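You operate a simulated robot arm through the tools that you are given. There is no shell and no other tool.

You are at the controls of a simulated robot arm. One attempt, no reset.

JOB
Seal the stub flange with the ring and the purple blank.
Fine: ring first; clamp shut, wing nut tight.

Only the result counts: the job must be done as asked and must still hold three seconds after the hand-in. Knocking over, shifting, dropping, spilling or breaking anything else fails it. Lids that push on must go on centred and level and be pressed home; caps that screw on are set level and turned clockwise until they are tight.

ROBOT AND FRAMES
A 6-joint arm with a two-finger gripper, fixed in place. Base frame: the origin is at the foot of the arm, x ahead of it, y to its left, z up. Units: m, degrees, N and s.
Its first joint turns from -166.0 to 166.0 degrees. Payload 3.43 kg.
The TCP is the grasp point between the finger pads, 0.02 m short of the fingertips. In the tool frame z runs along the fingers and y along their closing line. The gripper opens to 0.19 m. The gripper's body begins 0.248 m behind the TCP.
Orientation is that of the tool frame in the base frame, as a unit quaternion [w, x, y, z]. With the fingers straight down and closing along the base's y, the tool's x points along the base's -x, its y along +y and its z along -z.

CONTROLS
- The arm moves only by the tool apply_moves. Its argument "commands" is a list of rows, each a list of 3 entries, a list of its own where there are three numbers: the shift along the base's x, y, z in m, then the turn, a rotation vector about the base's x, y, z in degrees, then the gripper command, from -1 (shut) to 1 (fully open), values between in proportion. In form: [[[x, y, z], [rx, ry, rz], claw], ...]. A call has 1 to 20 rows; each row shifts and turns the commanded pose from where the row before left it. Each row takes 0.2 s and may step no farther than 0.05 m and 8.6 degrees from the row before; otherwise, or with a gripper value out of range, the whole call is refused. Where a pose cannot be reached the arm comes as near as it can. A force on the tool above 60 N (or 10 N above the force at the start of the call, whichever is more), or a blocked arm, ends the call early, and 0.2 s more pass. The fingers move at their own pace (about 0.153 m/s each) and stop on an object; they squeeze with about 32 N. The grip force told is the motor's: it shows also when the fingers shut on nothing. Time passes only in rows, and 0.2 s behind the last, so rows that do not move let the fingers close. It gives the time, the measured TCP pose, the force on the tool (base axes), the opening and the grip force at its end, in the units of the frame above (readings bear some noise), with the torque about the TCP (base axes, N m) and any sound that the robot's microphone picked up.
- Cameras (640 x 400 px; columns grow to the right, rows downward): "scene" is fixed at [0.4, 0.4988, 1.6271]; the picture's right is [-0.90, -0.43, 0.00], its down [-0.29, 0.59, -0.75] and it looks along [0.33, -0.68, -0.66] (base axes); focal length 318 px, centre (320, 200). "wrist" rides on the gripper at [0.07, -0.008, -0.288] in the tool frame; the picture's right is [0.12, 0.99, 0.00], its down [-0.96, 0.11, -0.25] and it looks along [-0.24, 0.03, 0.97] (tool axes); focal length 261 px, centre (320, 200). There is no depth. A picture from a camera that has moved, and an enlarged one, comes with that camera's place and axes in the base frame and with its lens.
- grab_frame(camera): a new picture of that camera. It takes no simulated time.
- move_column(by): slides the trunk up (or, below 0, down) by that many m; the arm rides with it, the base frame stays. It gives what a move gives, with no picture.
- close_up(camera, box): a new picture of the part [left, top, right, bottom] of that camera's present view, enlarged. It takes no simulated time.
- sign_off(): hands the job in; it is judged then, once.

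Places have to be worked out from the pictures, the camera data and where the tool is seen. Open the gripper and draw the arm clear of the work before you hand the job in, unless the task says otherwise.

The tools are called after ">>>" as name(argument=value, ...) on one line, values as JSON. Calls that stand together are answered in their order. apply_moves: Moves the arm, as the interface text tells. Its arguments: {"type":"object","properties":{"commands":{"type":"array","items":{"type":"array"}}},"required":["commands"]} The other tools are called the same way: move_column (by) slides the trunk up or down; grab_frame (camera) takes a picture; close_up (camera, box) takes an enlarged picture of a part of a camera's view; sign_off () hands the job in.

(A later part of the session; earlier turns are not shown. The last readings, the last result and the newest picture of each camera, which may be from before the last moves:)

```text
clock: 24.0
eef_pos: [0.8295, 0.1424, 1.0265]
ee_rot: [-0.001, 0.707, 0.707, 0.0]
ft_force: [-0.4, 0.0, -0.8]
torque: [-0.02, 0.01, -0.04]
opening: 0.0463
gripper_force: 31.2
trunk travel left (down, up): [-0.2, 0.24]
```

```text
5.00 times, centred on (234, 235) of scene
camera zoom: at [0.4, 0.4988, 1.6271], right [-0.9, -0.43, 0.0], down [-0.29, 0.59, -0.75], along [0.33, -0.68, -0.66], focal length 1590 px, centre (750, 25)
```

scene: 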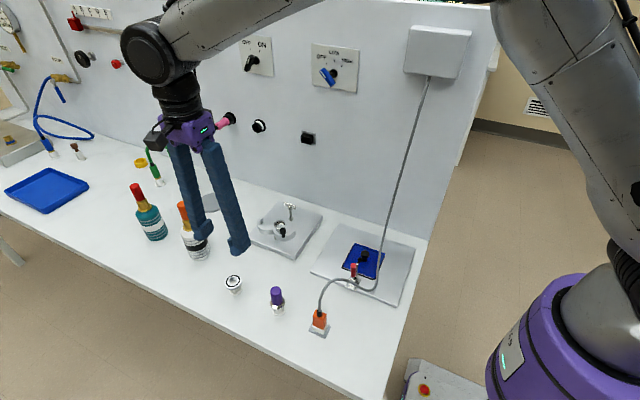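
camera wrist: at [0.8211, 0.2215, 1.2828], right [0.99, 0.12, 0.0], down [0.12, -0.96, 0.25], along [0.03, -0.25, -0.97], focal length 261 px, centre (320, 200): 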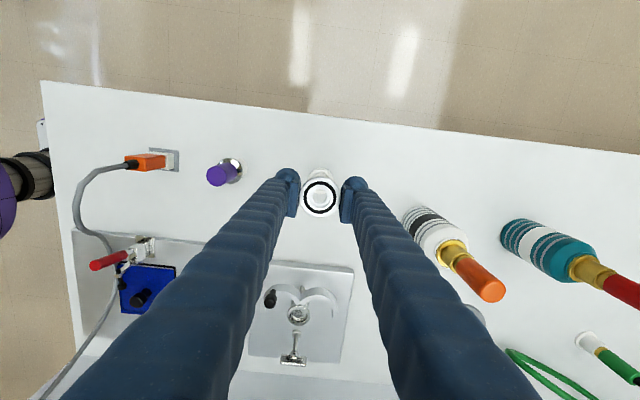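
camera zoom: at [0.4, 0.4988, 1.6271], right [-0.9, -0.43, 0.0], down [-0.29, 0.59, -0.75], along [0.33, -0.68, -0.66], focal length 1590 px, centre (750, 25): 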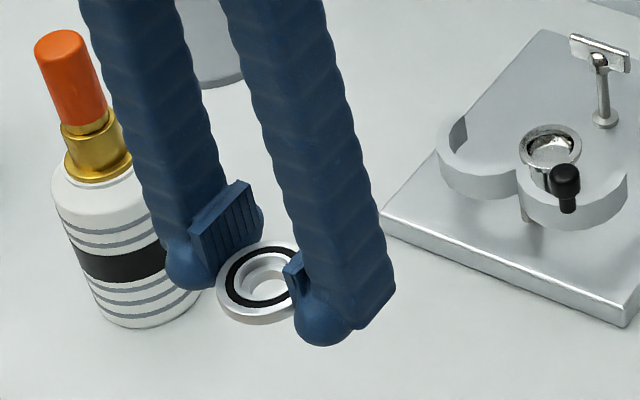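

The ring is now held with its centre 9.3 mm toward +y from the TCP axis. I carry it over the stub at a safe height (ring centre target ≈ (0.8197, −0.079)).

>>> apply_moves(commands=[[[-0.002, -0.046, 0], [0, 0, 0], -1], [[-0.002, -0.046, 0], [0, 0, 0], -1], [[-0.002, -0.046, 0], [0, 0, 0], -1], [[-0.002, -0.046, 0], [0, 0, 0], -1], [[-0.0018, -0.0478, 0], [0, 0, 0], -1], [[0, 0, -0.03], [0, 0, 0], -1], [[0, 0, 0], [0, 0, 0], -1], [[0, 0, 0], [0, 0, 0], -1]])

>>> grab_frame(camera="wrist")

>>> close_up(camera="wrist", box=[240, 125, 400, 225])

>>> close_up(camera="scene", box=[230, 180, 342, 250])

```text
clock: 25.8
eef_pos: [0.819, -0.0916, 0.9979]
ee_rot: [0.0, 0.708, 0.706, -0.002]
ft_force: [0.2, -1.6, -1.0]
torque: [0.02, 0.01, -0.02]
opening: 0.0464
gripper_force: 31.7
trunk travel left (down, up): [-0.2, 0.24]
```

```text
taken
camera wrist: at [0.8099, -0.021, 1.284], right [0.99, 0.12, 0.0], down [0.12, -0.96, 0.25], along [0.03, -0.25, -0.97], focal length 261 px, centre (320, 200)
```

wrist: 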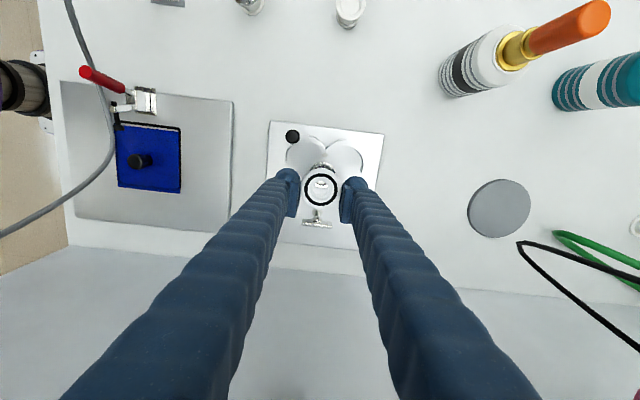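

```text
4.00 times, centred on (320, 175) of wrist
camera zoom: at [0.8099, -0.021, 1.284], right [0.99, 0.12, 0.0], down [0.12, -0.96, 0.25], along [0.03, -0.25, -0.97], focal length 1043 px, centre (320, 300)
```

zoom: 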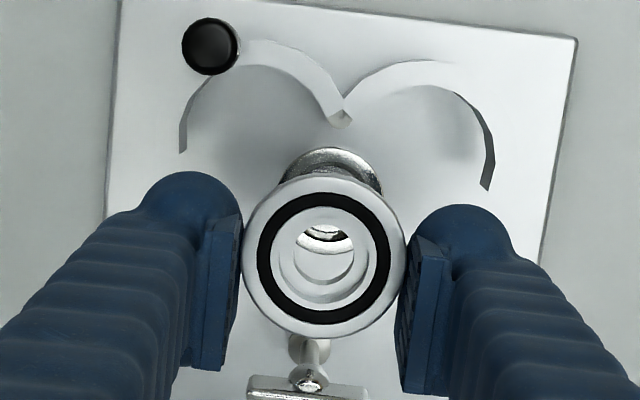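

```text
5.71 times, centred on (286, 215) of scene
camera zoom: at [0.4, 0.4988, 1.6271], right [-0.9, -0.43, 0.0], down [-0.29, 0.59, -0.75], along [0.33, -0.68, -0.66], focal length 1817 px, centre (514, 114)
```

zoom: 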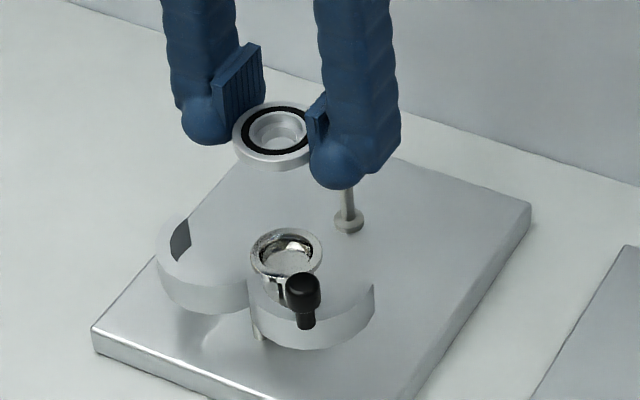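

The stub's rim shows about 2.7 mm toward +x and 3 mm toward +y of the held ring. I correct, let it settle, and re-measure.

>>> apply_moves(commands=[[[0.0027, 0.0031, 0], [0, 0, 0], -1], [[0, 0, 0], [0, 0, 0], -1], [[0, 0, 0], [0, 0, 0], -1], [[0, 0, 0], [0, 0, 0], -1]])

>>> close_up(camera="wrist", box=[272, 145, 368, 205])

>>> close_up(camera="scene", box=[246, 190, 326, 240])

```text
clock: 26.8
eef_pos: [0.8215, -0.0874, 0.9977]
ee_rot: [-0.001, 0.707, 0.707, 0.0]
ft_force: [-0.1, 0.7, -0.6]
torque: [0.04, 0.01, 0.01]
opening: 0.0462
gripper_force: 32.3
trunk travel left (down, up): [-0.2, 0.24]
```

```text
6.67 times, centred on (320, 175) of wrist
camera zoom: at [0.8136, -0.0174, 1.2837], right [0.99, 0.12, 0.0], down [0.12, -0.96, 0.25], along [0.03, -0.25, -0.97], focal length 1738 px, centre (320, 367)
```

zoom: 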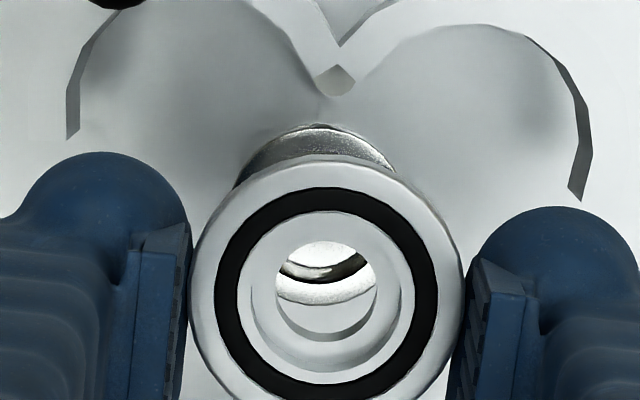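

```text
8.00 times, centred on (286, 215) of scene
camera zoom: at [0.4, 0.4988, 1.6271], right [-0.9, -0.43, 0.0], down [-0.29, 0.59, -0.75], along [0.33, -0.68, -0.66], focal length 2544 px, centre (592, 80)
```

zoom: 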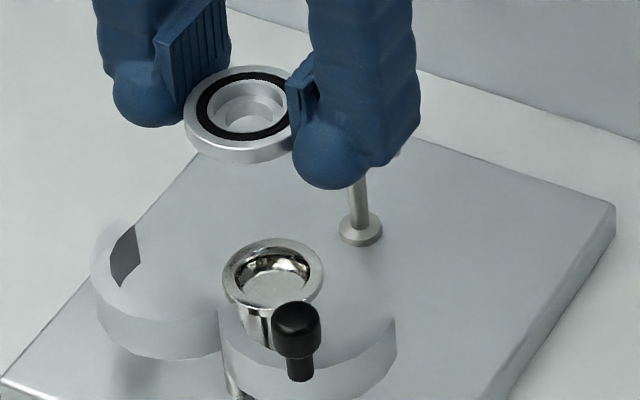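

Now settled: the ring is within about 0.7 mm of the stub axis. I correct −0.7 mm in x and descend to about 1.4 cm above seating.

>>> apply_moves(commands=[[[-0.0007, -0.0002, -0.03], [0, 0, 0], -1], [[0, 0, -0.03], [0, 0, 0], -1], [[0, 0, -0.01], [0, 0, 0], -1], [[0, 0, 0], [0, 0, 0], -1], [[0, 0, 0], [0, 0, 0], -1]])

>>> close_up(camera="wrist", box=[256, 145, 384, 225])

>>> close_up(camera="scene", box=[246, 195, 326, 245])

```text
clock: 28.0
eef_pos: [0.8209, -0.0869, 0.9259]
ee_rot: [0.0, 0.708, 0.707, 0.001]
ft_force: [0.4, 0.2, -0.5]
torque: [0.01, 0.0, -0.01]
opening: 0.0464
gripper_force: 32.1
trunk travel left (down, up): [-0.2, 0.24]
```

```text
5.00 times, centred on (320, 185) of wrist
camera zoom: at [0.8132, -0.0164, 1.2121], right [0.99, 0.12, 0.0], down [0.11, -0.96, 0.25], along [0.03, -0.25, -0.97], focal length 1303 px, centre (320, 275)
```

zoom: 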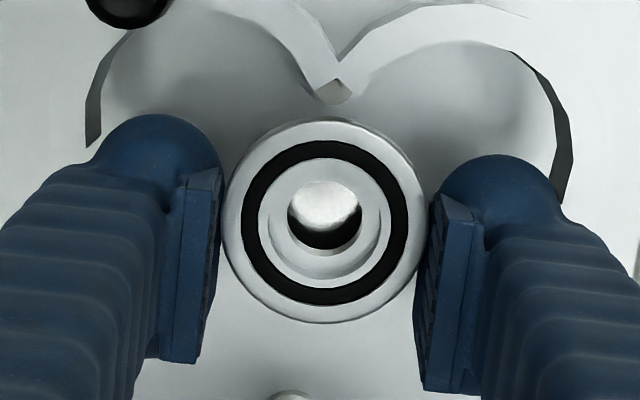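

```text
8.00 times, centred on (286, 220) of scene
camera zoom: at [0.4, 0.4988, 1.6271], right [-0.9, -0.43, 0.0], down [-0.29, 0.59, -0.75], along [0.33, -0.68, -0.66], focal length 2544 px, centre (592, 40)
```

zoom: 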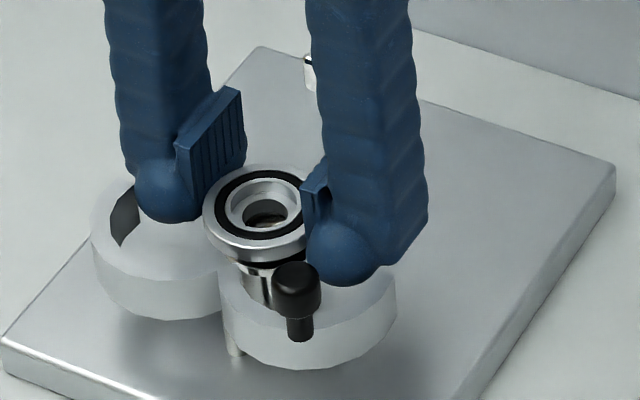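

Clear on both sides. I descend in small steps and watch the force for seating.

>>> apply_moves(commands=[[[0, 0, -0.004], [0, 0, 0], -1], [[0, 0, -0.003], [0, 0, 0], -1], [[0, 0, -0.0015], [0, 0, 0], -1], [[0, 0, 0], [0, 0, 0], -1]])

```text
clock: 29.0
eef_pos: [0.8206, -0.0862, 0.9165]
ee_rot: [-0.001, 0.707, 0.707, 0.0]
ft_force: [-1.7, -1.7, 4.0]
torque: [0.03, -0.05, 0.01]
opening: 0.0465
gripper_force: 32.5
trunk travel left (down, up): [-0.2, 0.24]
```

A light 4 N contact has begun at TCP z ≈ 0.9165. I look before going on.

>>> close_up(camera="wrist", box=[256, 145, 384, 225])

>>> close_up(camera="scene", box=[256, 205, 304, 235])

```text
5.00 times, centred on (320, 185) of wrist
camera zoom: at [0.8133, -0.016, 1.2032], right [0.99, 0.12, 0.0], down [0.12, -0.96, 0.25], along [0.03, -0.25, -0.97], focal length 1303 px, centre (320, 275)
```

zoom: 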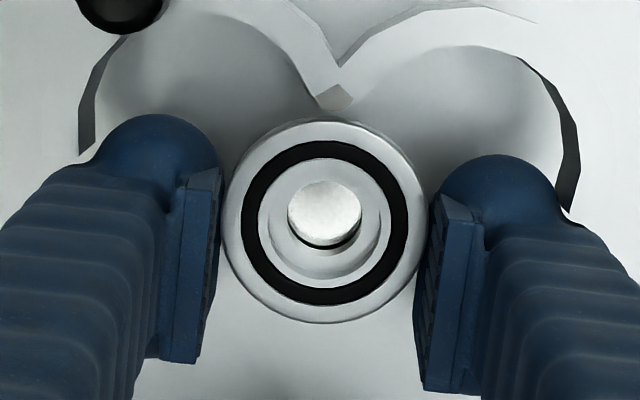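

```text
13.33 times, centred on (280, 220) of scene
camera zoom: at [0.4, 0.4988, 1.6271], right [-0.9, -0.43, 0.0], down [-0.29, 0.59, -0.75], along [0.33, -0.68, -0.66], focal length 4240 px, centre (853, -67)
```

zoom: 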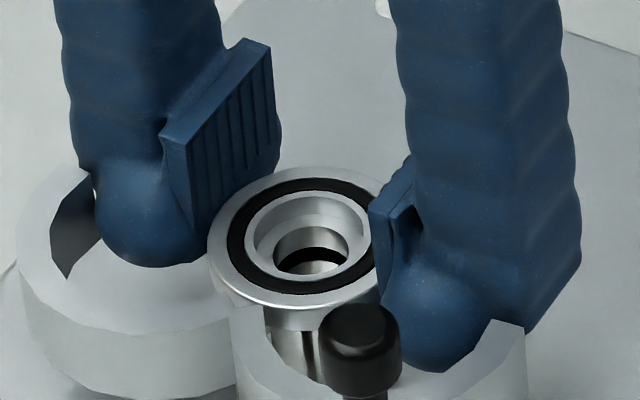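

The ring looks level and nearly down. I press on gently in 1 mm steps to see whether it sinks or resists.

>>> apply_moves(commands=[[[0, 0, -0.001], [0, 0, 0], -1], [[0, 0, 0], [0, 0, 0], -1]])

>>> apply_moves(commands=[[[0, 0, -0.001], [0, 0, 0], -1], [[0, 0, 0], [0, 0, 0], -1]])

```text
clock: 29.6
eef_pos: [0.8212, -0.0861, 0.9167]
ee_rot: [0.0, 0.707, 0.707, -0.001]
ft_force: [-6.1, -2.3, 0.2]
torque: [-0.06, 0.05, 0.04]
opening: 0.0466
gripper_force: 32.1
trunk travel left (down, up): [-0.2, 0.24]
```

```text
clock: 30.2
eef_pos: [0.8221, -0.0862, 0.9155]
ee_rot: [0.0, 0.708, 0.707, 0.0]
ft_force: [-6.7, -5.8, 2.5]
torque: [-0.08, 0.09, 0.04]
opening: 0.0463
gripper_force: 31.8
trunk travel left (down, up): [-0.2, 0.24]
```

Lateral forces (−6.7, −5.8 N) with little vertical force suggest the ring's lip is touching the bore on the +x/+y side. I shift slightly toward −x/−y to relieve it.

>>> apply_moves(commands=[[[-0.0006, -0.0006, 0], [0, 0, 0], -1], [[0, 0, 0], [0, 0, 0], -1]])

```text
clock: 30.8
eef_pos: [0.8215, -0.0871, 0.917]
ee_rot: [0.0, 0.707, 0.707, 0.0]
ft_force: [-2.2, -2.5, 5.3]
torque: [0.0, 0.11, 0.05]
opening: 0.0462
gripper_force: 32.5
trunk travel left (down, up): [-0.2, 0.24]
```

That relieved it. I shift a little further and continue down.

>>> apply_moves(commands=[[[-0.0003, -0.0003, 0], [0, 0, 0], -1], [[0, 0, -0.001], [0, 0, 0], -1], [[0, 0, 0], [0, 0, 0], -1]])

>>> close_up(camera="wrist", box=[272, 150, 368, 210])

```text
clock: 31.6
eef_pos: [0.8208, -0.087, 0.9158]
ee_rot: [0.001, 0.707, 0.707, 0.001]
ft_force: [-1.7, 2.0, 17.7]
torque: [0.21, 0.08, 0.03]
opening: 0.0464
gripper_force: 31.9
trunk travel left (down, up): [-0.2, 0.24]
```

```text
6.67 times, centred on (320, 180) of wrist
camera zoom: at [0.8125, -0.0159, 1.2026], right [0.99, 0.12, 0.0], down [0.11, -0.96, 0.25], along [0.03, -0.25, -0.97], focal length 1738 px, centre (320, 333)
```

zoom: 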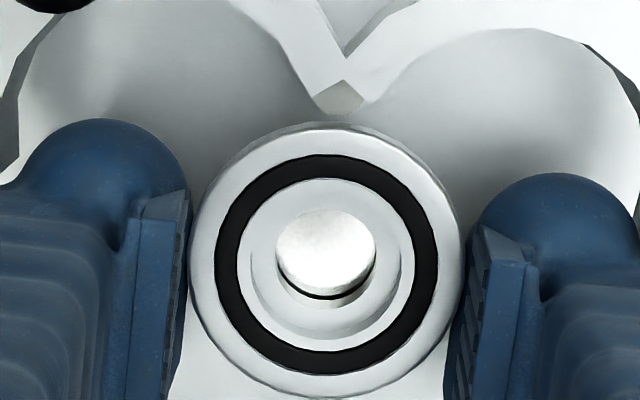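

Vertical force rose to 17.7 N with lateral forces near zero: the lip is in the bore and the shoulder is down on the flange (ring top ≈ 7 mm above flange top, matching its thickness). I relax the push and release slightly.

>>> apply_moves(commands=[[[0, 0, 0.0012], [0, 0, 0], -1], [[0, 0, 0], [0, 0, 0], -1], [[0, 0, 0], [0, 0, 0], -0.48], [[0, 0, 0], [0, 0, 0], -0.45], [[0, 0, 0], [0, 0, 0], -0.45]])

>>> close_up(camera="wrist", box=[256, 145, 384, 225])

>>> close_up(camera="scene", box=[256, 205, 304, 235])

```text
clock: 32.8
eef_pos: [0.8213, -0.0865, 0.915]
ee_rot: [-0.001, 0.707, 0.707, -0.001]
ft_force: [1.0, 0.5, -0.6]
torque: [0.0, -0.02, 0.01]
opening: 0.0521
gripper_force: 0.0
trunk travel left (down, up): [-0.2, 0.24]
```

```text
5.00 times, centred on (320, 185) of wrist
camera zoom: at [0.8135, -0.0162, 1.2016], right [0.99, 0.12, 0.0], down [0.12, -0.96, 0.25], along [0.03, -0.25, -0.97], focal length 1303 px, centre (320, 275)
```

zoom: 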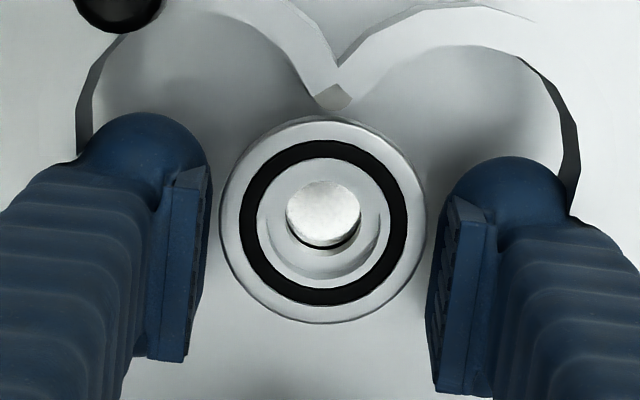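

```text
13.33 times, centred on (280, 220) of scene
camera zoom: at [0.4, 0.4988, 1.6271], right [-0.9, -0.43, 0.0], down [-0.29, 0.59, -0.75], along [0.33, -0.68, -0.66], focal length 4240 px, centre (853, -67)
```

zoom: 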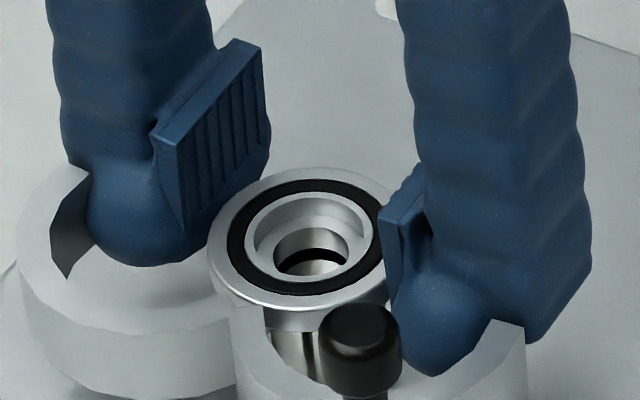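

The ring is released and level. I go straight up and inspect it.

>>> apply_moves(commands=[[[0, 0, 0.005], [0, 0, 0], -0.45], [[0, 0, 0.02], [0, 0, 0], -0.45], [[0, 0, 0.04], [0, 0, 0], -0.45], [[0, 0, 0.045], [0, 0, 0], -0.45], [[0, 0, 0], [0, 0, 0], -0.45]])

>>> close_up(camera="wrist", box=[256, 125, 384, 205])

>>> close_up(camera="scene", box=[256, 205, 304, 235])

```text
clock: 34.0
eef_pos: [0.8203, -0.0906, 1.0262]
ee_rot: [0.0, 0.707, 0.707, -0.001]
ft_force: [0.0, -0.3, 0.6]
torque: [-0.01, 0.02, 0.0]
opening: 0.0525
gripper_force: 0.1
trunk travel left (down, up): [-0.2, 0.24]
```

```text
5.00 times, centred on (320, 165) of wrist
camera zoom: at [0.813, -0.0194, 1.3126], right [0.99, 0.12, 0.0], down [0.12, -0.96, 0.25], along [0.03, -0.25, -0.97], focal length 1303 px, centre (320, 375)
```

zoom: 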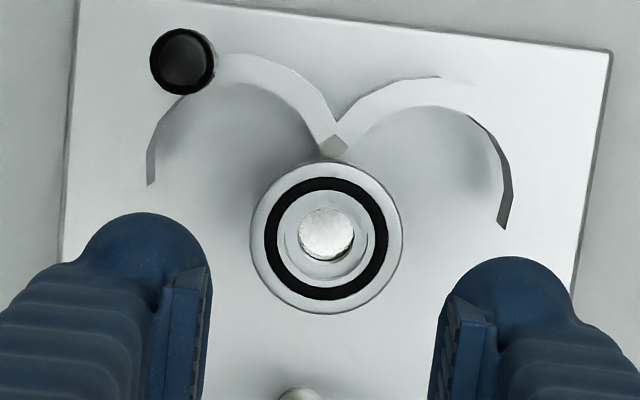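

```text
13.33 times, centred on (280, 220) of scene
camera zoom: at [0.4, 0.4988, 1.6271], right [-0.9, -0.43, 0.0], down [-0.29, 0.59, -0.75], along [0.33, -0.68, -0.66], focal length 4240 px, centre (853, -67)
```

zoom: 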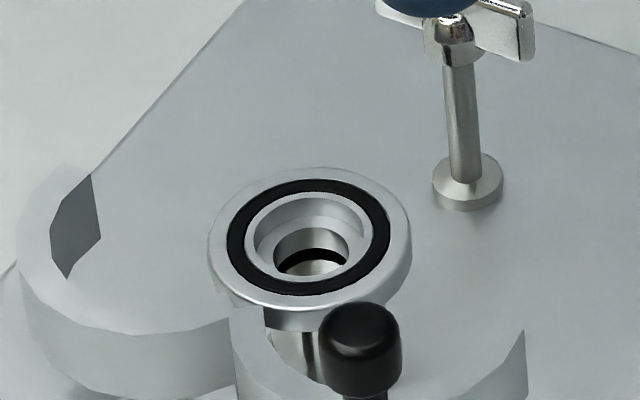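

The ring is seated, centred and level on the stub. Now I go over to the purple blank at about (0.690, 0.150), at a safe height, with fingers opened to ~60 mm.

>>> apply_moves(commands=[[[0, 0, 0.02], [0, 0, 0], -0.4], [[-0.022, 0.04, 0], [0, 0, 0], -0.37], [[-0.022, 0.04, 0], [0, 0, 0], -0.37], [[-0.022, 0.04, 0], [0, 0, 0], -0.37], [[-0.022, 0.04, 0], [0, 0, 0], -0.37], [[-0.022, 0.04, 0], [0, 0, 0], -0.37], [[-0.0205, 0.0385, 0], [0, 0, 0], -0.37], [[0, 0, 0], [0, 0, 0], -0.37], [[0, 0, 0], [0, 0, 0], -0.37]])

>>> grab_frame(camera="wrist")

>>> close_up(camera="wrist", box=[240, 125, 400, 225])

>>> close_up(camera="scene", box=[230, 240, 358, 320])

```text
clock: 36.0
eef_pos: [0.6912, 0.1513, 1.0455]
ee_rot: [-0.001, 0.708, 0.706, 0.0]
ft_force: [-0.1, -0.3, -0.3]
torque: [0.03, -0.01, 0.05]
opening: 0.0598
gripper_force: 0.1
trunk travel left (down, up): [-0.2, 0.24]
```

```text
taken
camera wrist: at [0.6833, 0.2218, 1.332], right [0.99, 0.12, 0.0], down [0.11, -0.96, 0.25], along [0.03, -0.25, -0.97], focal length 261 px, centre (320, 200)
```

wrist: 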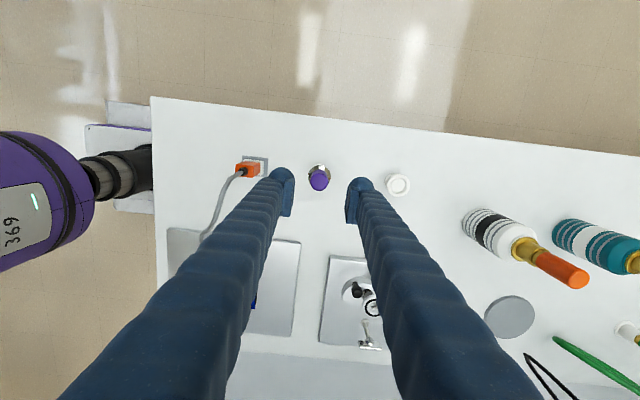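

```text
4.00 times, centred on (320, 175) of wrist
camera zoom: at [0.6833, 0.2218, 1.332], right [0.99, 0.12, 0.0], down [0.11, -0.96, 0.25], along [0.03, -0.25, -0.97], focal length 1043 px, centre (320, 300)
```

zoom: 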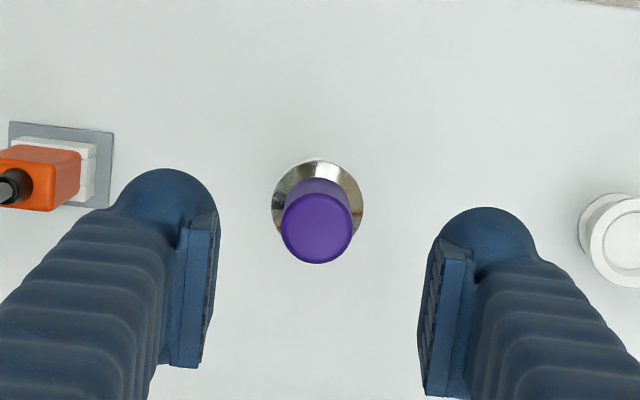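

```text
5.00 times, centred on (294, 280) of scene
camera zoom: at [0.4, 0.4988, 1.6271], right [-0.9, -0.43, 0.0], down [-0.29, 0.59, -0.75], along [0.33, -0.68, -0.66], focal length 1590 px, centre (450, -200)
```

zoom: 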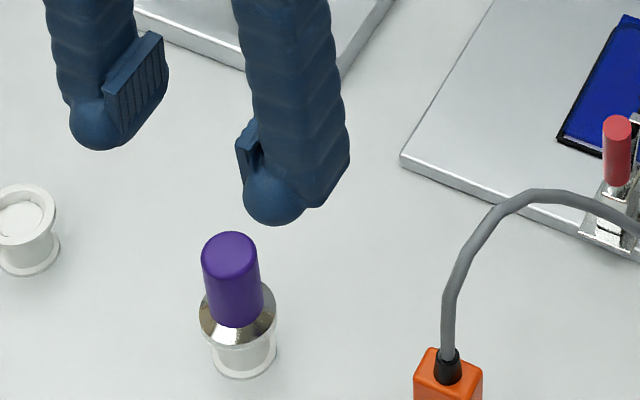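

The blank is 1.2 mm toward −x of the TCP axis. I correct and descend to grip the purple handle (TCP z ≈ 0.934).

>>> apply_moves(commands=[[[-0.0012, 0.0003, 0], [0, 0, 0], -0.37], [[0, 0, -0.045], [0, 0, 0], -0.37], [[0, 0, -0.04], [0, 0, 0], -0.37], [[0, 0, -0.0274], [0, 0, 0], -0.37], [[0, 0, 0], [0, 0, 0], -0.37], [[0, 0, 0], [0, 0, 0], -0.37]])

>>> close_up(camera="wrist", box=[240, 145, 400, 245])

>>> close_up(camera="scene", box=[230, 260, 326, 320])

```text
clock: 37.4
eef_pos: [0.6885, 0.1499, 0.935]
ee_rot: [-0.001, 0.706, 0.708, -0.001]
ft_force: [0.6, 0.1, -0.6]
torque: [-0.01, 0.0, -0.01]
opening: 0.0599
gripper_force: 0.0
trunk travel left (down, up): [-0.2, 0.24]
```

```text
4.00 times, centred on (320, 195) of wrist
camera zoom: at [0.6812, 0.2205, 1.2212], right [0.99, 0.12, 0.0], down [0.12, -0.96, 0.25], along [0.03, -0.25, -0.97], focal length 1043 px, centre (320, 220)
```

zoom: 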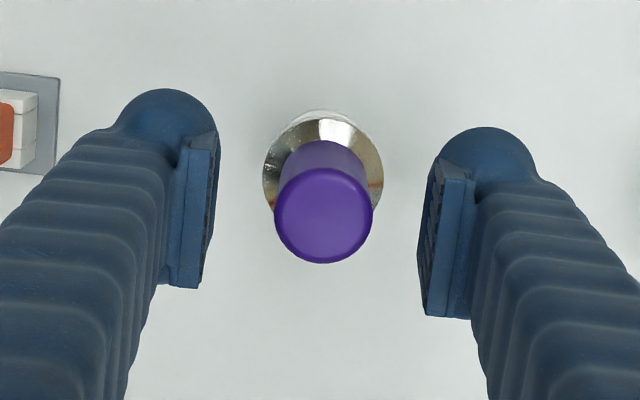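

```text
6.67 times, centred on (278, 290) of scene
camera zoom: at [0.4, 0.4988, 1.6271], right [-0.9, -0.43, 0.0], down [-0.29, 0.59, -0.75], along [0.33, -0.68, -0.66], focal length 2120 px, centre (600, -400)
```

zoom: 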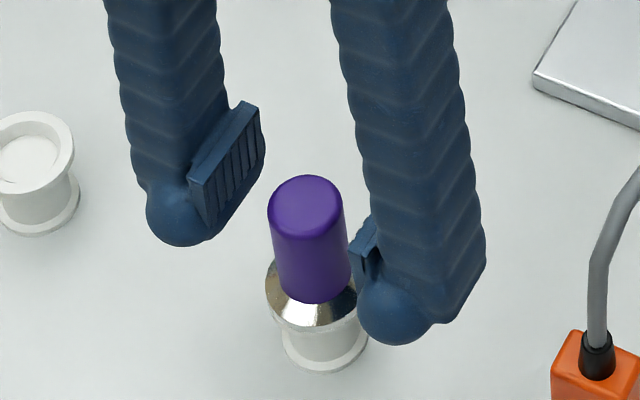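

Aligned within about 1 mm. I make a small correction and close on the handle.

>>> apply_moves(commands=[[[0.0007, 0.001, 0], [0, 0, 0], -0.37], [[0, 0, 0], [0, 0, 0], -0.55], [[0, 0, 0], [0, 0, 0], -0.65], [[0, 0, 0], [0, 0, 0], -1], [[0, 0, 0], [0, 0, 0], -1], [[0, 0, 0], [0, 0, 0], -1]])

>>> close_up(camera="wrist", box=[240, 145, 400, 245])

```text
clock: 38.8
eef_pos: [0.69, 0.1514, 0.9352]
ee_rot: [-0.001, 0.707, 0.707, -0.001]
ft_force: [0.2, 0.7, -0.4]
torque: [0.03, 0.02, 0.02]
opening: 0.0264
gripper_force: 31.7
trunk travel left (down, up): [-0.2, 0.24]
```

```text
4.00 times, centred on (320, 195) of wrist
camera zoom: at [0.6816, 0.2221, 1.2212], right [0.99, 0.12, 0.0], down [0.12, -0.96, 0.25], along [0.03, -0.25, -0.97], focal length 1043 px, centre (320, 220)
```

zoom: 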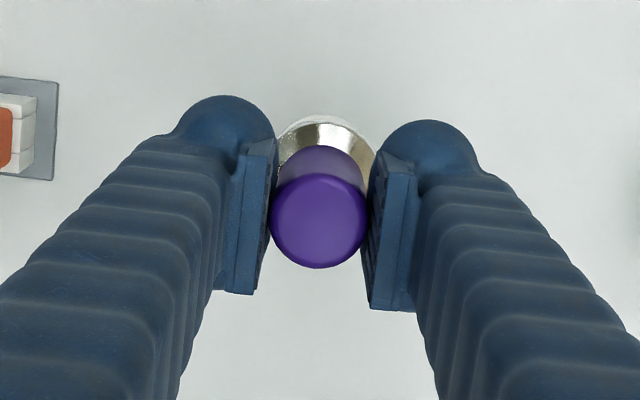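

Gripped at 26.4 mm with full force. I lift gently.

>>> apply_moves(commands=[[[0, 0, 0.005], [0, 0, 0], -1], [[0, 0, 0.015], [0, 0, 0], -1], [[0, 0, 0.03], [0, 0, 0], -1], [[0, 0, 0.04], [0, 0, 0], -1], [[0, 0, 0.03], [0, 0, 0], -1], [[0, 0, 0], [0, 0, 0], -1], [[0, 0, 0], [0, 0, 0], -1]])

>>> close_up(camera="wrist", box=[240, 145, 400, 245])

>>> close_up(camera="scene", box=[230, 210, 326, 270])

```text
clock: 40.4
eef_pos: [0.6895, 0.1548, 1.0526]
ee_rot: [0.0, 0.707, 0.707, -0.001]
ft_force: [-0.8, -0.3, 0.5]
torque: [0.01, 0.06, 0.0]
opening: 0.0259
gripper_force: 31.9
trunk travel left (down, up): [-0.2, 0.24]
```

```text
4.00 times, centred on (320, 195) of wrist
camera zoom: at [0.682, 0.2242, 1.3402], right [0.99, 0.12, 0.0], down [0.11, -0.96, 0.25], along [0.03, -0.25, -0.97], focal length 1043 px, centre (320, 220)
```

zoom: 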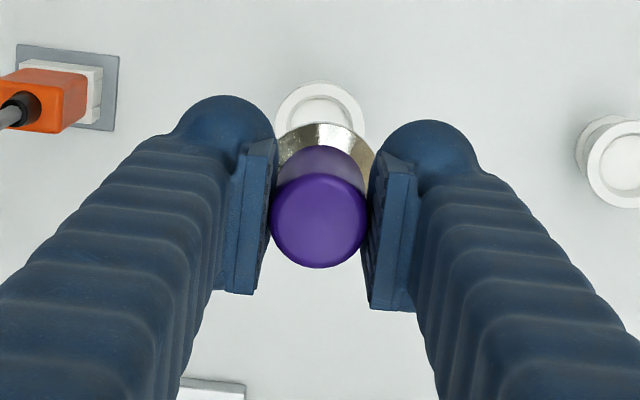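

```text
6.67 times, centred on (278, 240) of scene
camera zoom: at [0.4, 0.4988, 1.6271], right [-0.9, -0.43, 0.0], down [-0.29, 0.59, -0.75], along [0.33, -0.68, -0.66], focal length 2120 px, centre (600, -67)
```

zoom: 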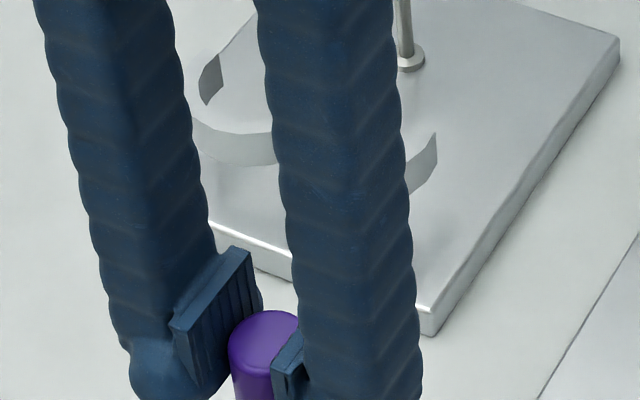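

The blank is held upright, centred on the tool axis. I carry it over the ring (≈ (0.8215, −0.077)).

>>> apply_moves(commands=[[[0.0219, -0.0385, 0], [0, 0, 0], -1], [[0.0219, -0.0385, 0], [0, 0, 0], -1], [[0.0219, -0.0385, 0], [0, 0, 0], -1], [[0.0219, -0.0385, 0], [0, 0, 0], -1], [[0.0219, -0.0385, 0], [0, 0, 0], -1], [[0.0219, -0.0385, 0], [0, 0, 0], -1], [[0, 0, -0.03], [0, 0, 0], -1], [[0, 0, 0], [0, 0, 0], -1], [[0, 0, 0], [0, 0, 0], -1], [[0, 0, 0], [0, 0, 0], -1]])

>>> close_up(camera="wrist", box=[256, 125, 384, 205])

>>> close_up(camera="scene", box=[246, 180, 326, 230])

```text
clock: 42.6
eef_pos: [0.8206, -0.0796, 1.0252]
ee_rot: [-0.001, 0.707, 0.707, 0.0]
ft_force: [0.8, 0.1, -0.6]
torque: [0.01, 0.04, 0.01]
opening: 0.0264
gripper_force: 31.5
trunk travel left (down, up): [-0.2, 0.24]
```

```text
5.00 times, centred on (320, 165) of wrist
camera zoom: at [0.8127, -0.0088, 1.3124], right [0.99, 0.12, 0.0], down [0.12, -0.96, 0.25], along [0.03, -0.25, -0.97], focal length 1303 px, centre (320, 375)
```

zoom: 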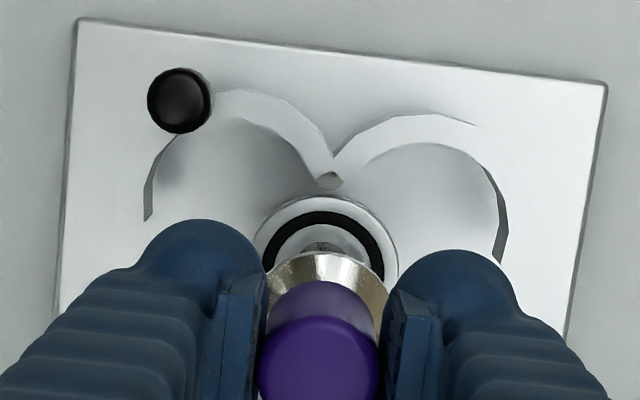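

```text
8.00 times, centred on (286, 205) of scene
camera zoom: at [0.4, 0.4988, 1.6271], right [-0.9, -0.43, 0.0], down [-0.29, 0.59, -0.75], along [0.33, -0.68, -0.66], focal length 2544 px, centre (592, 160)
```

zoom: 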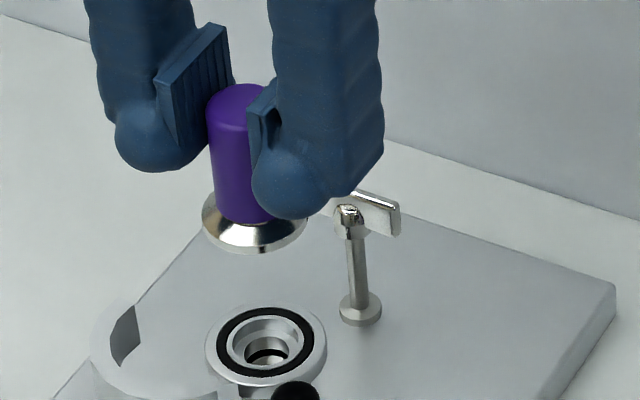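

The blank hangs vertically; the ring's centre appears about +1.7 mm in x and +2.3 mm in y of the tool axis. I correct, lower a bit, and re-measure.

>>> apply_moves(commands=[[[0.0016, 0.0022, 0], [0, 0, 0], -1], [[0, 0, -0.02], [0, 0, 0], -1], [[0, 0, 0], [0, 0, 0], -1], [[0, 0, 0], [0, 0, 0], -1]])

>>> close_up(camera="wrist", box=[272, 140, 368, 200])

>>> close_up(camera="scene", box=[246, 190, 326, 240])

```text
clock: 43.6
eef_pos: [0.823, -0.0773, 1.0045]
ee_rot: [0.0, 0.708, 0.707, 0.0]
ft_force: [-0.4, -0.6, -1.2]
torque: [0.0, -0.07, -0.03]
opening: 0.0259
gripper_force: 32.8
trunk travel left (down, up): [-0.2, 0.24]
```

```text
6.67 times, centred on (320, 170) of wrist
camera zoom: at [0.8149, -0.0061, 1.2913], right [0.99, 0.12, 0.0], down [0.12, -0.96, 0.25], along [0.03, -0.25, -0.97], focal length 1738 px, centre (320, 400)
```

zoom: 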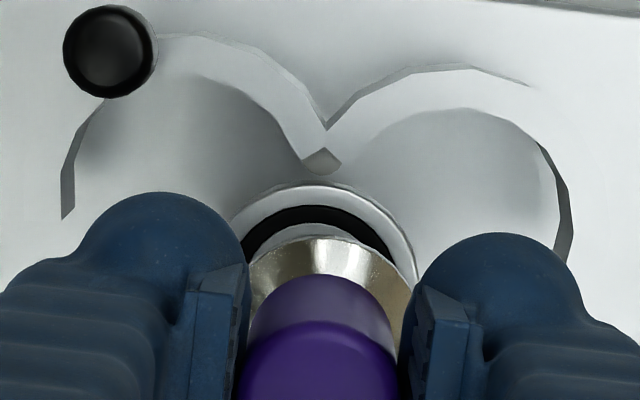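

```text
8.00 times, centred on (286, 215) of scene
camera zoom: at [0.4, 0.4988, 1.6271], right [-0.9, -0.43, 0.0], down [-0.29, 0.59, -0.75], along [0.33, -0.68, -0.66], focal length 2544 px, centre (592, 80)
```

zoom: 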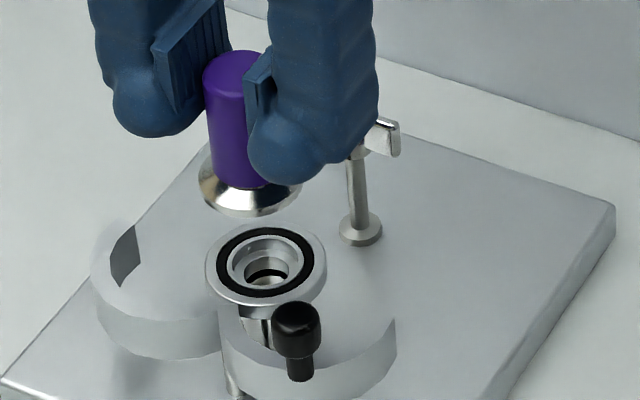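

Better measured now: ring centre ≈ (0.8218, −0.0764), TCP at (0.8229, −0.0761). I shift −1 mm in x and lower to about 1 cm above the ring.

>>> apply_moves(commands=[[[-0.001, -0.0003, 0], [0, 0, 0], -1], [[0, 0, -0.02], [0, 0, 0], -1], [[0, 0, -0.012], [0, 0, 0], -1], [[0, 0, 0], [0, 0, 0], -1], [[0, 0, 0], [0, 0, 0], -1]])

>>> close_up(camera="wrist", box=[272, 140, 368, 200])

>>> close_up(camera="scene", box=[256, 195, 304, 225])

```text
clock: 44.8
eef_pos: [0.8218, -0.0769, 0.9724]
ee_rot: [-0.001, 0.707, 0.707, 0.0]
ft_force: [-0.2, -0.4, -0.8]
torque: [-0.01, 0.01, 0.02]
opening: 0.0263
gripper_force: 32.3
trunk travel left (down, up): [-0.2, 0.24]
```

```text
6.67 times, centred on (320, 170) of wrist
camera zoom: at [0.8138, -0.0064, 1.2595], right [0.99, 0.12, 0.0], down [0.11, -0.96, 0.25], along [0.03, -0.25, -0.97], focal length 1738 px, centre (320, 400)
```

zoom: 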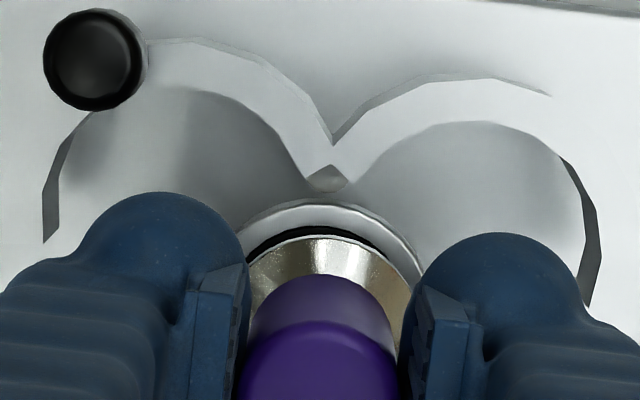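

```text
13.33 times, centred on (280, 210) of scene
camera zoom: at [0.4, 0.4988, 1.6271], right [-0.9, -0.43, 0.0], down [-0.29, 0.59, -0.75], along [0.33, -0.68, -0.66], focal length 4240 px, centre (853, 67)
```

zoom: 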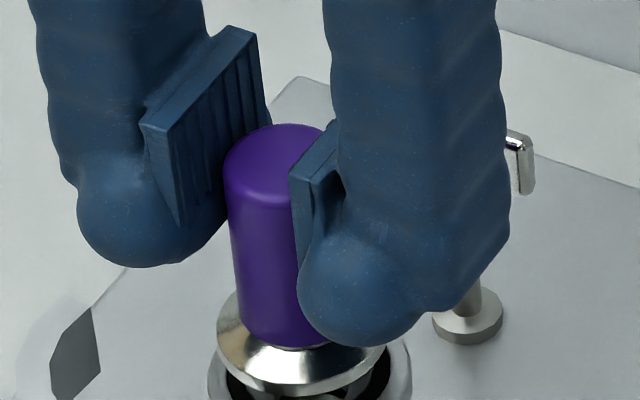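

Alignment looks good, about 1 cm to go. I lower carefully, watching the force.

>>> apply_moves(commands=[[[0, 0, -0.004], [0, 0, 0], -1], [[0, 0, -0.003], [0, 0, 0], -1], [[0, 0, 0], [0, 0, 0], -1]])

>>> close_up(camera="wrist", box=[272, 140, 368, 200])

>>> close_up(camera="scene", box=[256, 205, 304, 235])

```text
clock: 45.6
eef_pos: [0.823, -0.0775, 0.9665]
ee_rot: [-0.001, 0.707, 0.707, -0.001]
ft_force: [0.1, -0.6, -1.1]
torque: [0.02, 0.0, 0.01]
opening: 0.0263
gripper_force: 32.4
trunk travel left (down, up): [-0.2, 0.24]
```

```text
6.67 times, centred on (320, 170) of wrist
camera zoom: at [0.8142, -0.0062, 1.2524], right [0.99, 0.12, 0.0], down [0.12, -0.96, 0.25], along [0.03, -0.25, -0.97], focal length 1738 px, centre (320, 400)
```

zoom: 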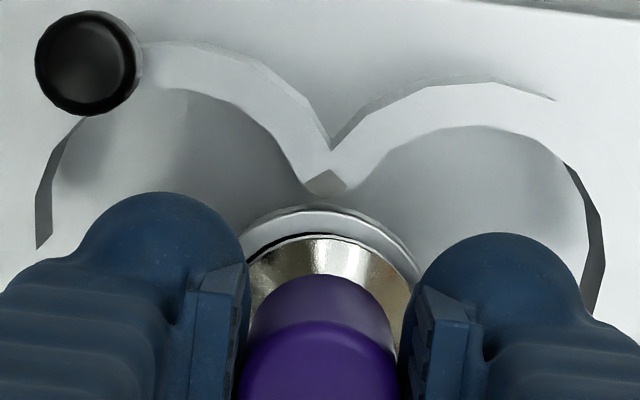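

```text
13.33 times, centred on (280, 220) of scene
camera zoom: at [0.4, 0.4988, 1.6271], right [-0.9, -0.43, 0.0], down [-0.29, 0.59, -0.75], along [0.33, -0.68, -0.66], focal length 4240 px, centre (853, -67)
```

zoom: 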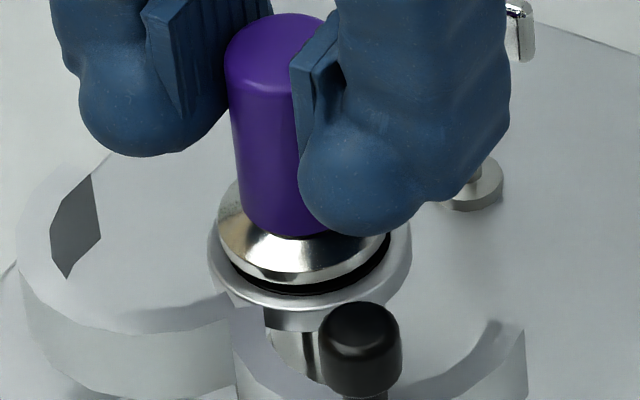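

A few millimetres of gap remain and no contact yet. I continue in small steps.

>>> apply_moves(commands=[[[0, 0, -0.002], [0, 0, 0], -1], [[0, 0, -0.001], [0, 0, 0], -1], [[0, 0, 0], [0, 0, 0], -1]])

>>> apply_moves(commands=[[[0, 0, -0.0015], [0, 0, 0], -1], [[0, 0, 0], [0, 0, 0], -1]])

```text
clock: 46.4
eef_pos: [0.8219, -0.0773, 0.9624]
ee_rot: [0.001, 0.707, 0.707, -0.001]
ft_force: [0.5, 3.1, 2.4]
torque: [0.14, -0.04, -0.01]
opening: 0.0263
gripper_force: 31.8
trunk travel left (down, up): [-0.2, 0.24]
```

```text
clock: 47.0
eef_pos: [0.8228, -0.0779, 0.9629]
ee_rot: [0.0, 0.707, 0.707, 0.0]
ft_force: [2.2, 5.8, 17.3]
torque: [0.31, 0.04, 0.0]
opening: 0.0263
gripper_force: 32.8
trunk travel left (down, up): [-0.2, 0.24]
```

Contact with 17 N vertical and +5.8 N in y. I look, and shift slightly toward +y to relieve the side load.

>>> apply_moves(commands=[[[0.0002, 0.0006, 0], [0, 0, 0], -1], [[0, 0, 0], [0, 0, 0], -1]])

>>> close_up(camera="scene", box=[256, 205, 304, 235])

>>> close_up(camera="wrist", box=[272, 140, 368, 200])

```text
clock: 47.6
eef_pos: [0.8218, -0.0762, 0.9616]
ee_rot: [0.001, 0.707, 0.707, 0.001]
ft_force: [5.6, 3.2, 22.5]
torque: [0.07, -0.05, -0.02]
opening: 0.0263
gripper_force: 31.8
trunk travel left (down, up): [-0.2, 0.24]
```

```text
13.33 times, centred on (280, 220) of scene
camera zoom: at [0.4, 0.4988, 1.6271], right [-0.9, -0.43, 0.0], down [-0.29, 0.59, -0.75], along [0.33, -0.68, -0.66], focal length 4240 px, centre (853, -67)
```

zoom: 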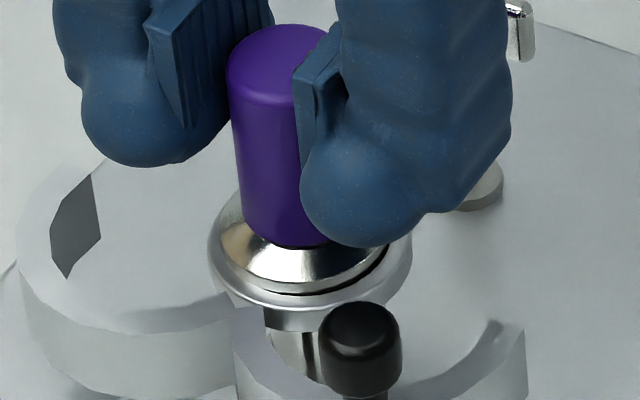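

```text
6.67 times, centred on (320, 170) of wrist
camera zoom: at [0.8133, -0.0063, 1.2487], right [0.99, 0.12, 0.0], down [0.11, -0.96, 0.25], along [0.03, -0.25, -0.97], focal length 1738 px, centre (320, 400)
```

zoom: 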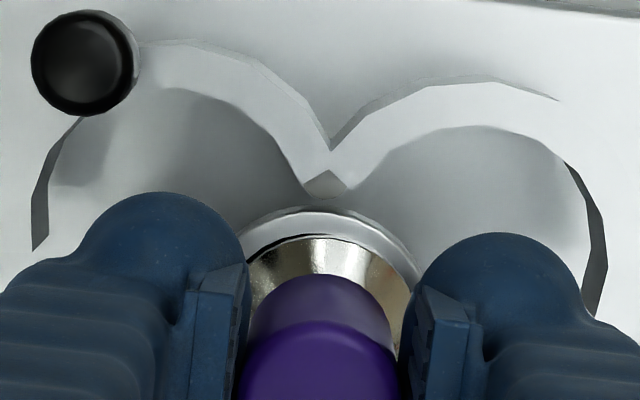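

Pressing 22 N with some +x side load. I nudge toward +x and see whether it settles lower.

>>> apply_moves(commands=[[[0.0005, 0.0002, 0], [0, 0, 0], -1], [[0, 0, 0], [0, 0, 0], -1], [[0, 0, 0], [0, 0, 0], -1]])

>>> apply_moves(commands=[[[0, 0, -0.0008], [0, 0, 0], -1], [[0, 0, 0], [0, 0, 0], -1], [[0, 0, 0], [0, 0, 0], -1]])

>>> close_up(camera="wrist", box=[272, 140, 368, 200])

>>> close_up(camera="scene", box=[264, 210, 296, 230])

```text
clock: 48.4
eef_pos: [0.8218, -0.0769, 0.9615]
ee_rot: [0.001, 0.707, 0.707, -0.001]
ft_force: [2.4, 0.8, 23.2]
torque: [-0.03, 0.0, 0.05]
opening: 0.0261
gripper_force: 31.8
trunk travel left (down, up): [-0.2, 0.24]
```

```text
clock: 49.2
eef_pos: [0.8213, -0.0772, 0.9603]
ee_rot: [0.001, 0.708, 0.706, 0.0]
ft_force: [1.6, -4.4, 23.5]
torque: [-0.3, -0.03, 0.0]
opening: 0.0261
gripper_force: 31.8
trunk travel left (down, up): [-0.2, 0.24]
```

```text
6.67 times, centred on (320, 170) of wrist
camera zoom: at [0.8139, -0.0064, 1.247], right [0.99, 0.12, 0.0], down [0.11, -0.96, 0.25], along [0.03, -0.25, -0.97], focal length 1738 px, centre (320, 400)
```

zoom: 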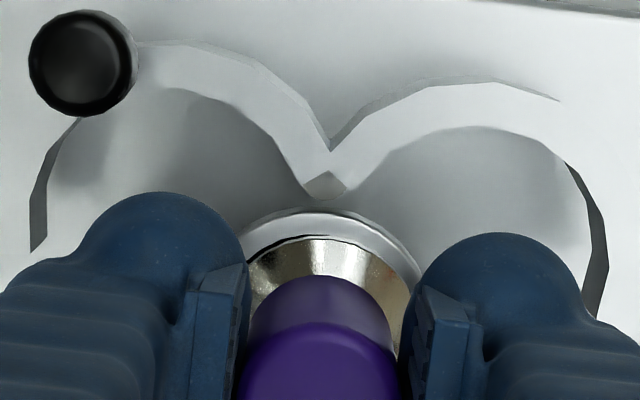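

```text
16.00 times, centred on (280, 220) of scene
camera zoom: at [0.4, 0.4988, 1.6271], right [-0.9, -0.43, 0.0], down [-0.29, 0.59, -0.75], along [0.33, -0.68, -0.66], focal length 5088 px, centre (960, -120)
```

zoom: 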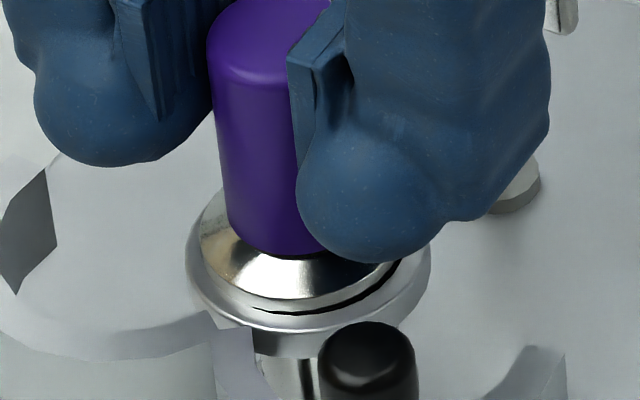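

It sank 1.7 mm further at the same force. I keep centring and pressing in small steps.

>>> apply_moves(commands=[[[0.0001, -0.0003, 0], [0, 0, 0], -1], [[0, 0, -0.0006], [0, 0, 0], -1], [[0, 0, 0], [0, 0, 0], -1], [[0, 0, 0], [0, 0, 0], -1]])

>>> close_up(camera="scene", box=[264, 210, 296, 230])

```text
clock: 50.2
eef_pos: [0.8232, -0.0765, 0.9601]
ee_rot: [0.001, 0.707, 0.707, 0.0]
ft_force: [6.8, -3.8, 24.0]
torque: [-0.11, -0.05, 0.02]
opening: 0.0262
gripper_force: 32.3
trunk travel left (down, up): [-0.2, 0.24]
```

```text
16.00 times, centred on (280, 220) of scene
camera zoom: at [0.4, 0.4988, 1.6271], right [-0.9, -0.43, 0.0], down [-0.29, 0.59, -0.75], along [0.33, -0.68, -0.66], focal length 5088 px, centre (960, -120)
```

zoom: 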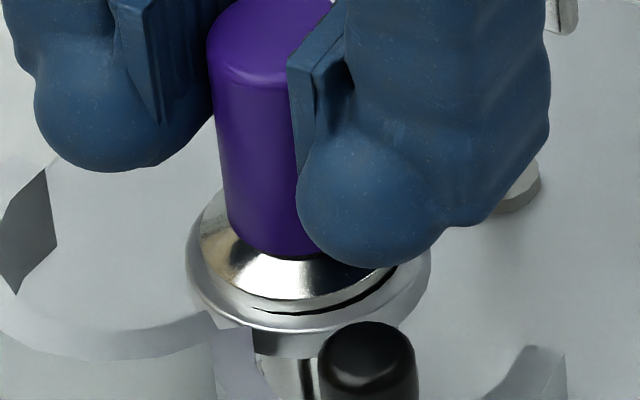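

The grip is now slipping slightly along the handle at about 24 N, so pushing harder this way is useless; the views hint that the blank may sit ~1 mm toward +x of the ring. I relieve the push, shift −0.7 mm in x, and look at how the force responds.

>>> apply_moves(commands=[[[0, 0, 0.002], [0, 0, 0], -1], [[0, 0, 0], [0, 0, 0], -1]])

>>> close_up(camera="wrist", box=[272, 140, 368, 200])

>>> close_up(camera="scene", box=[264, 210, 296, 230])

```text
clock: 50.8
eef_pos: [0.821, -0.0757, 0.9594]
ee_rot: [0.0, 0.707, 0.707, 0.0]
ft_force: [7.5, -4.0, 9.0]
torque: [-0.13, -0.13, 0.0]
opening: 0.0265
gripper_force: 32.0
trunk travel left (down, up): [-0.2, 0.24]
```

```text
6.67 times, centred on (320, 170) of wrist
camera zoom: at [0.8143, -0.0062, 1.246], right [0.99, 0.12, 0.0], down [0.12, -0.96, 0.25], along [0.03, -0.25, -0.97], focal length 1738 px, centre (320, 400)
```

zoom: 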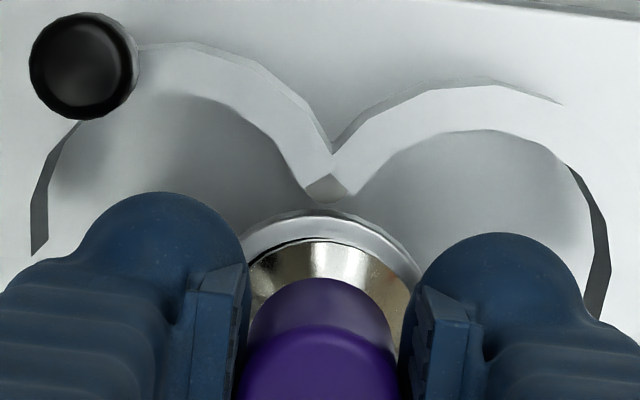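

```text
16.00 times, centred on (280, 220) of scene
camera zoom: at [0.4, 0.4988, 1.6271], right [-0.9, -0.43, 0.0], down [-0.29, 0.59, -0.75], along [0.33, -0.68, -0.66], focal length 5088 px, centre (960, -120)
```

zoom: 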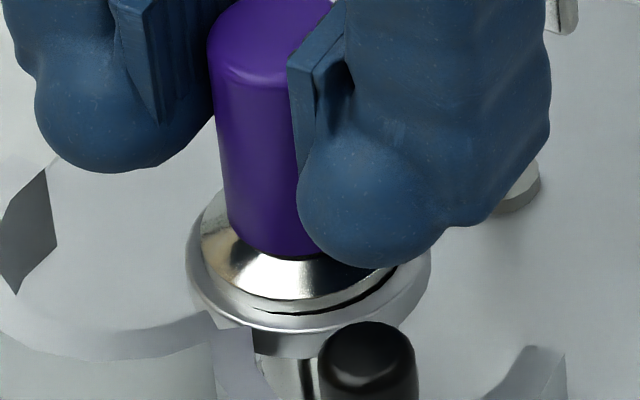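

The side load persists even with the downward push mostly removed — the blank appears to be laterally captured by the ring lip. I relieve the side load (+x, −y) and re-check.

>>> apply_moves(commands=[[[0.0005, -0.0004, 0], [0, 0, 0], -1], [[0, 0, 0], [0, 0, 0], -1]])

```text
clock: 51.4
eef_pos: [0.8214, -0.0765, 0.9594]
ee_rot: [-0.001, 0.707, 0.707, -0.002]
ft_force: [3.4, 0.9, 0.6]
torque: [0.04, -0.06, -0.03]
opening: 0.0264
gripper_force: 31.5
trunk travel left (down, up): [-0.2, 0.24]
```

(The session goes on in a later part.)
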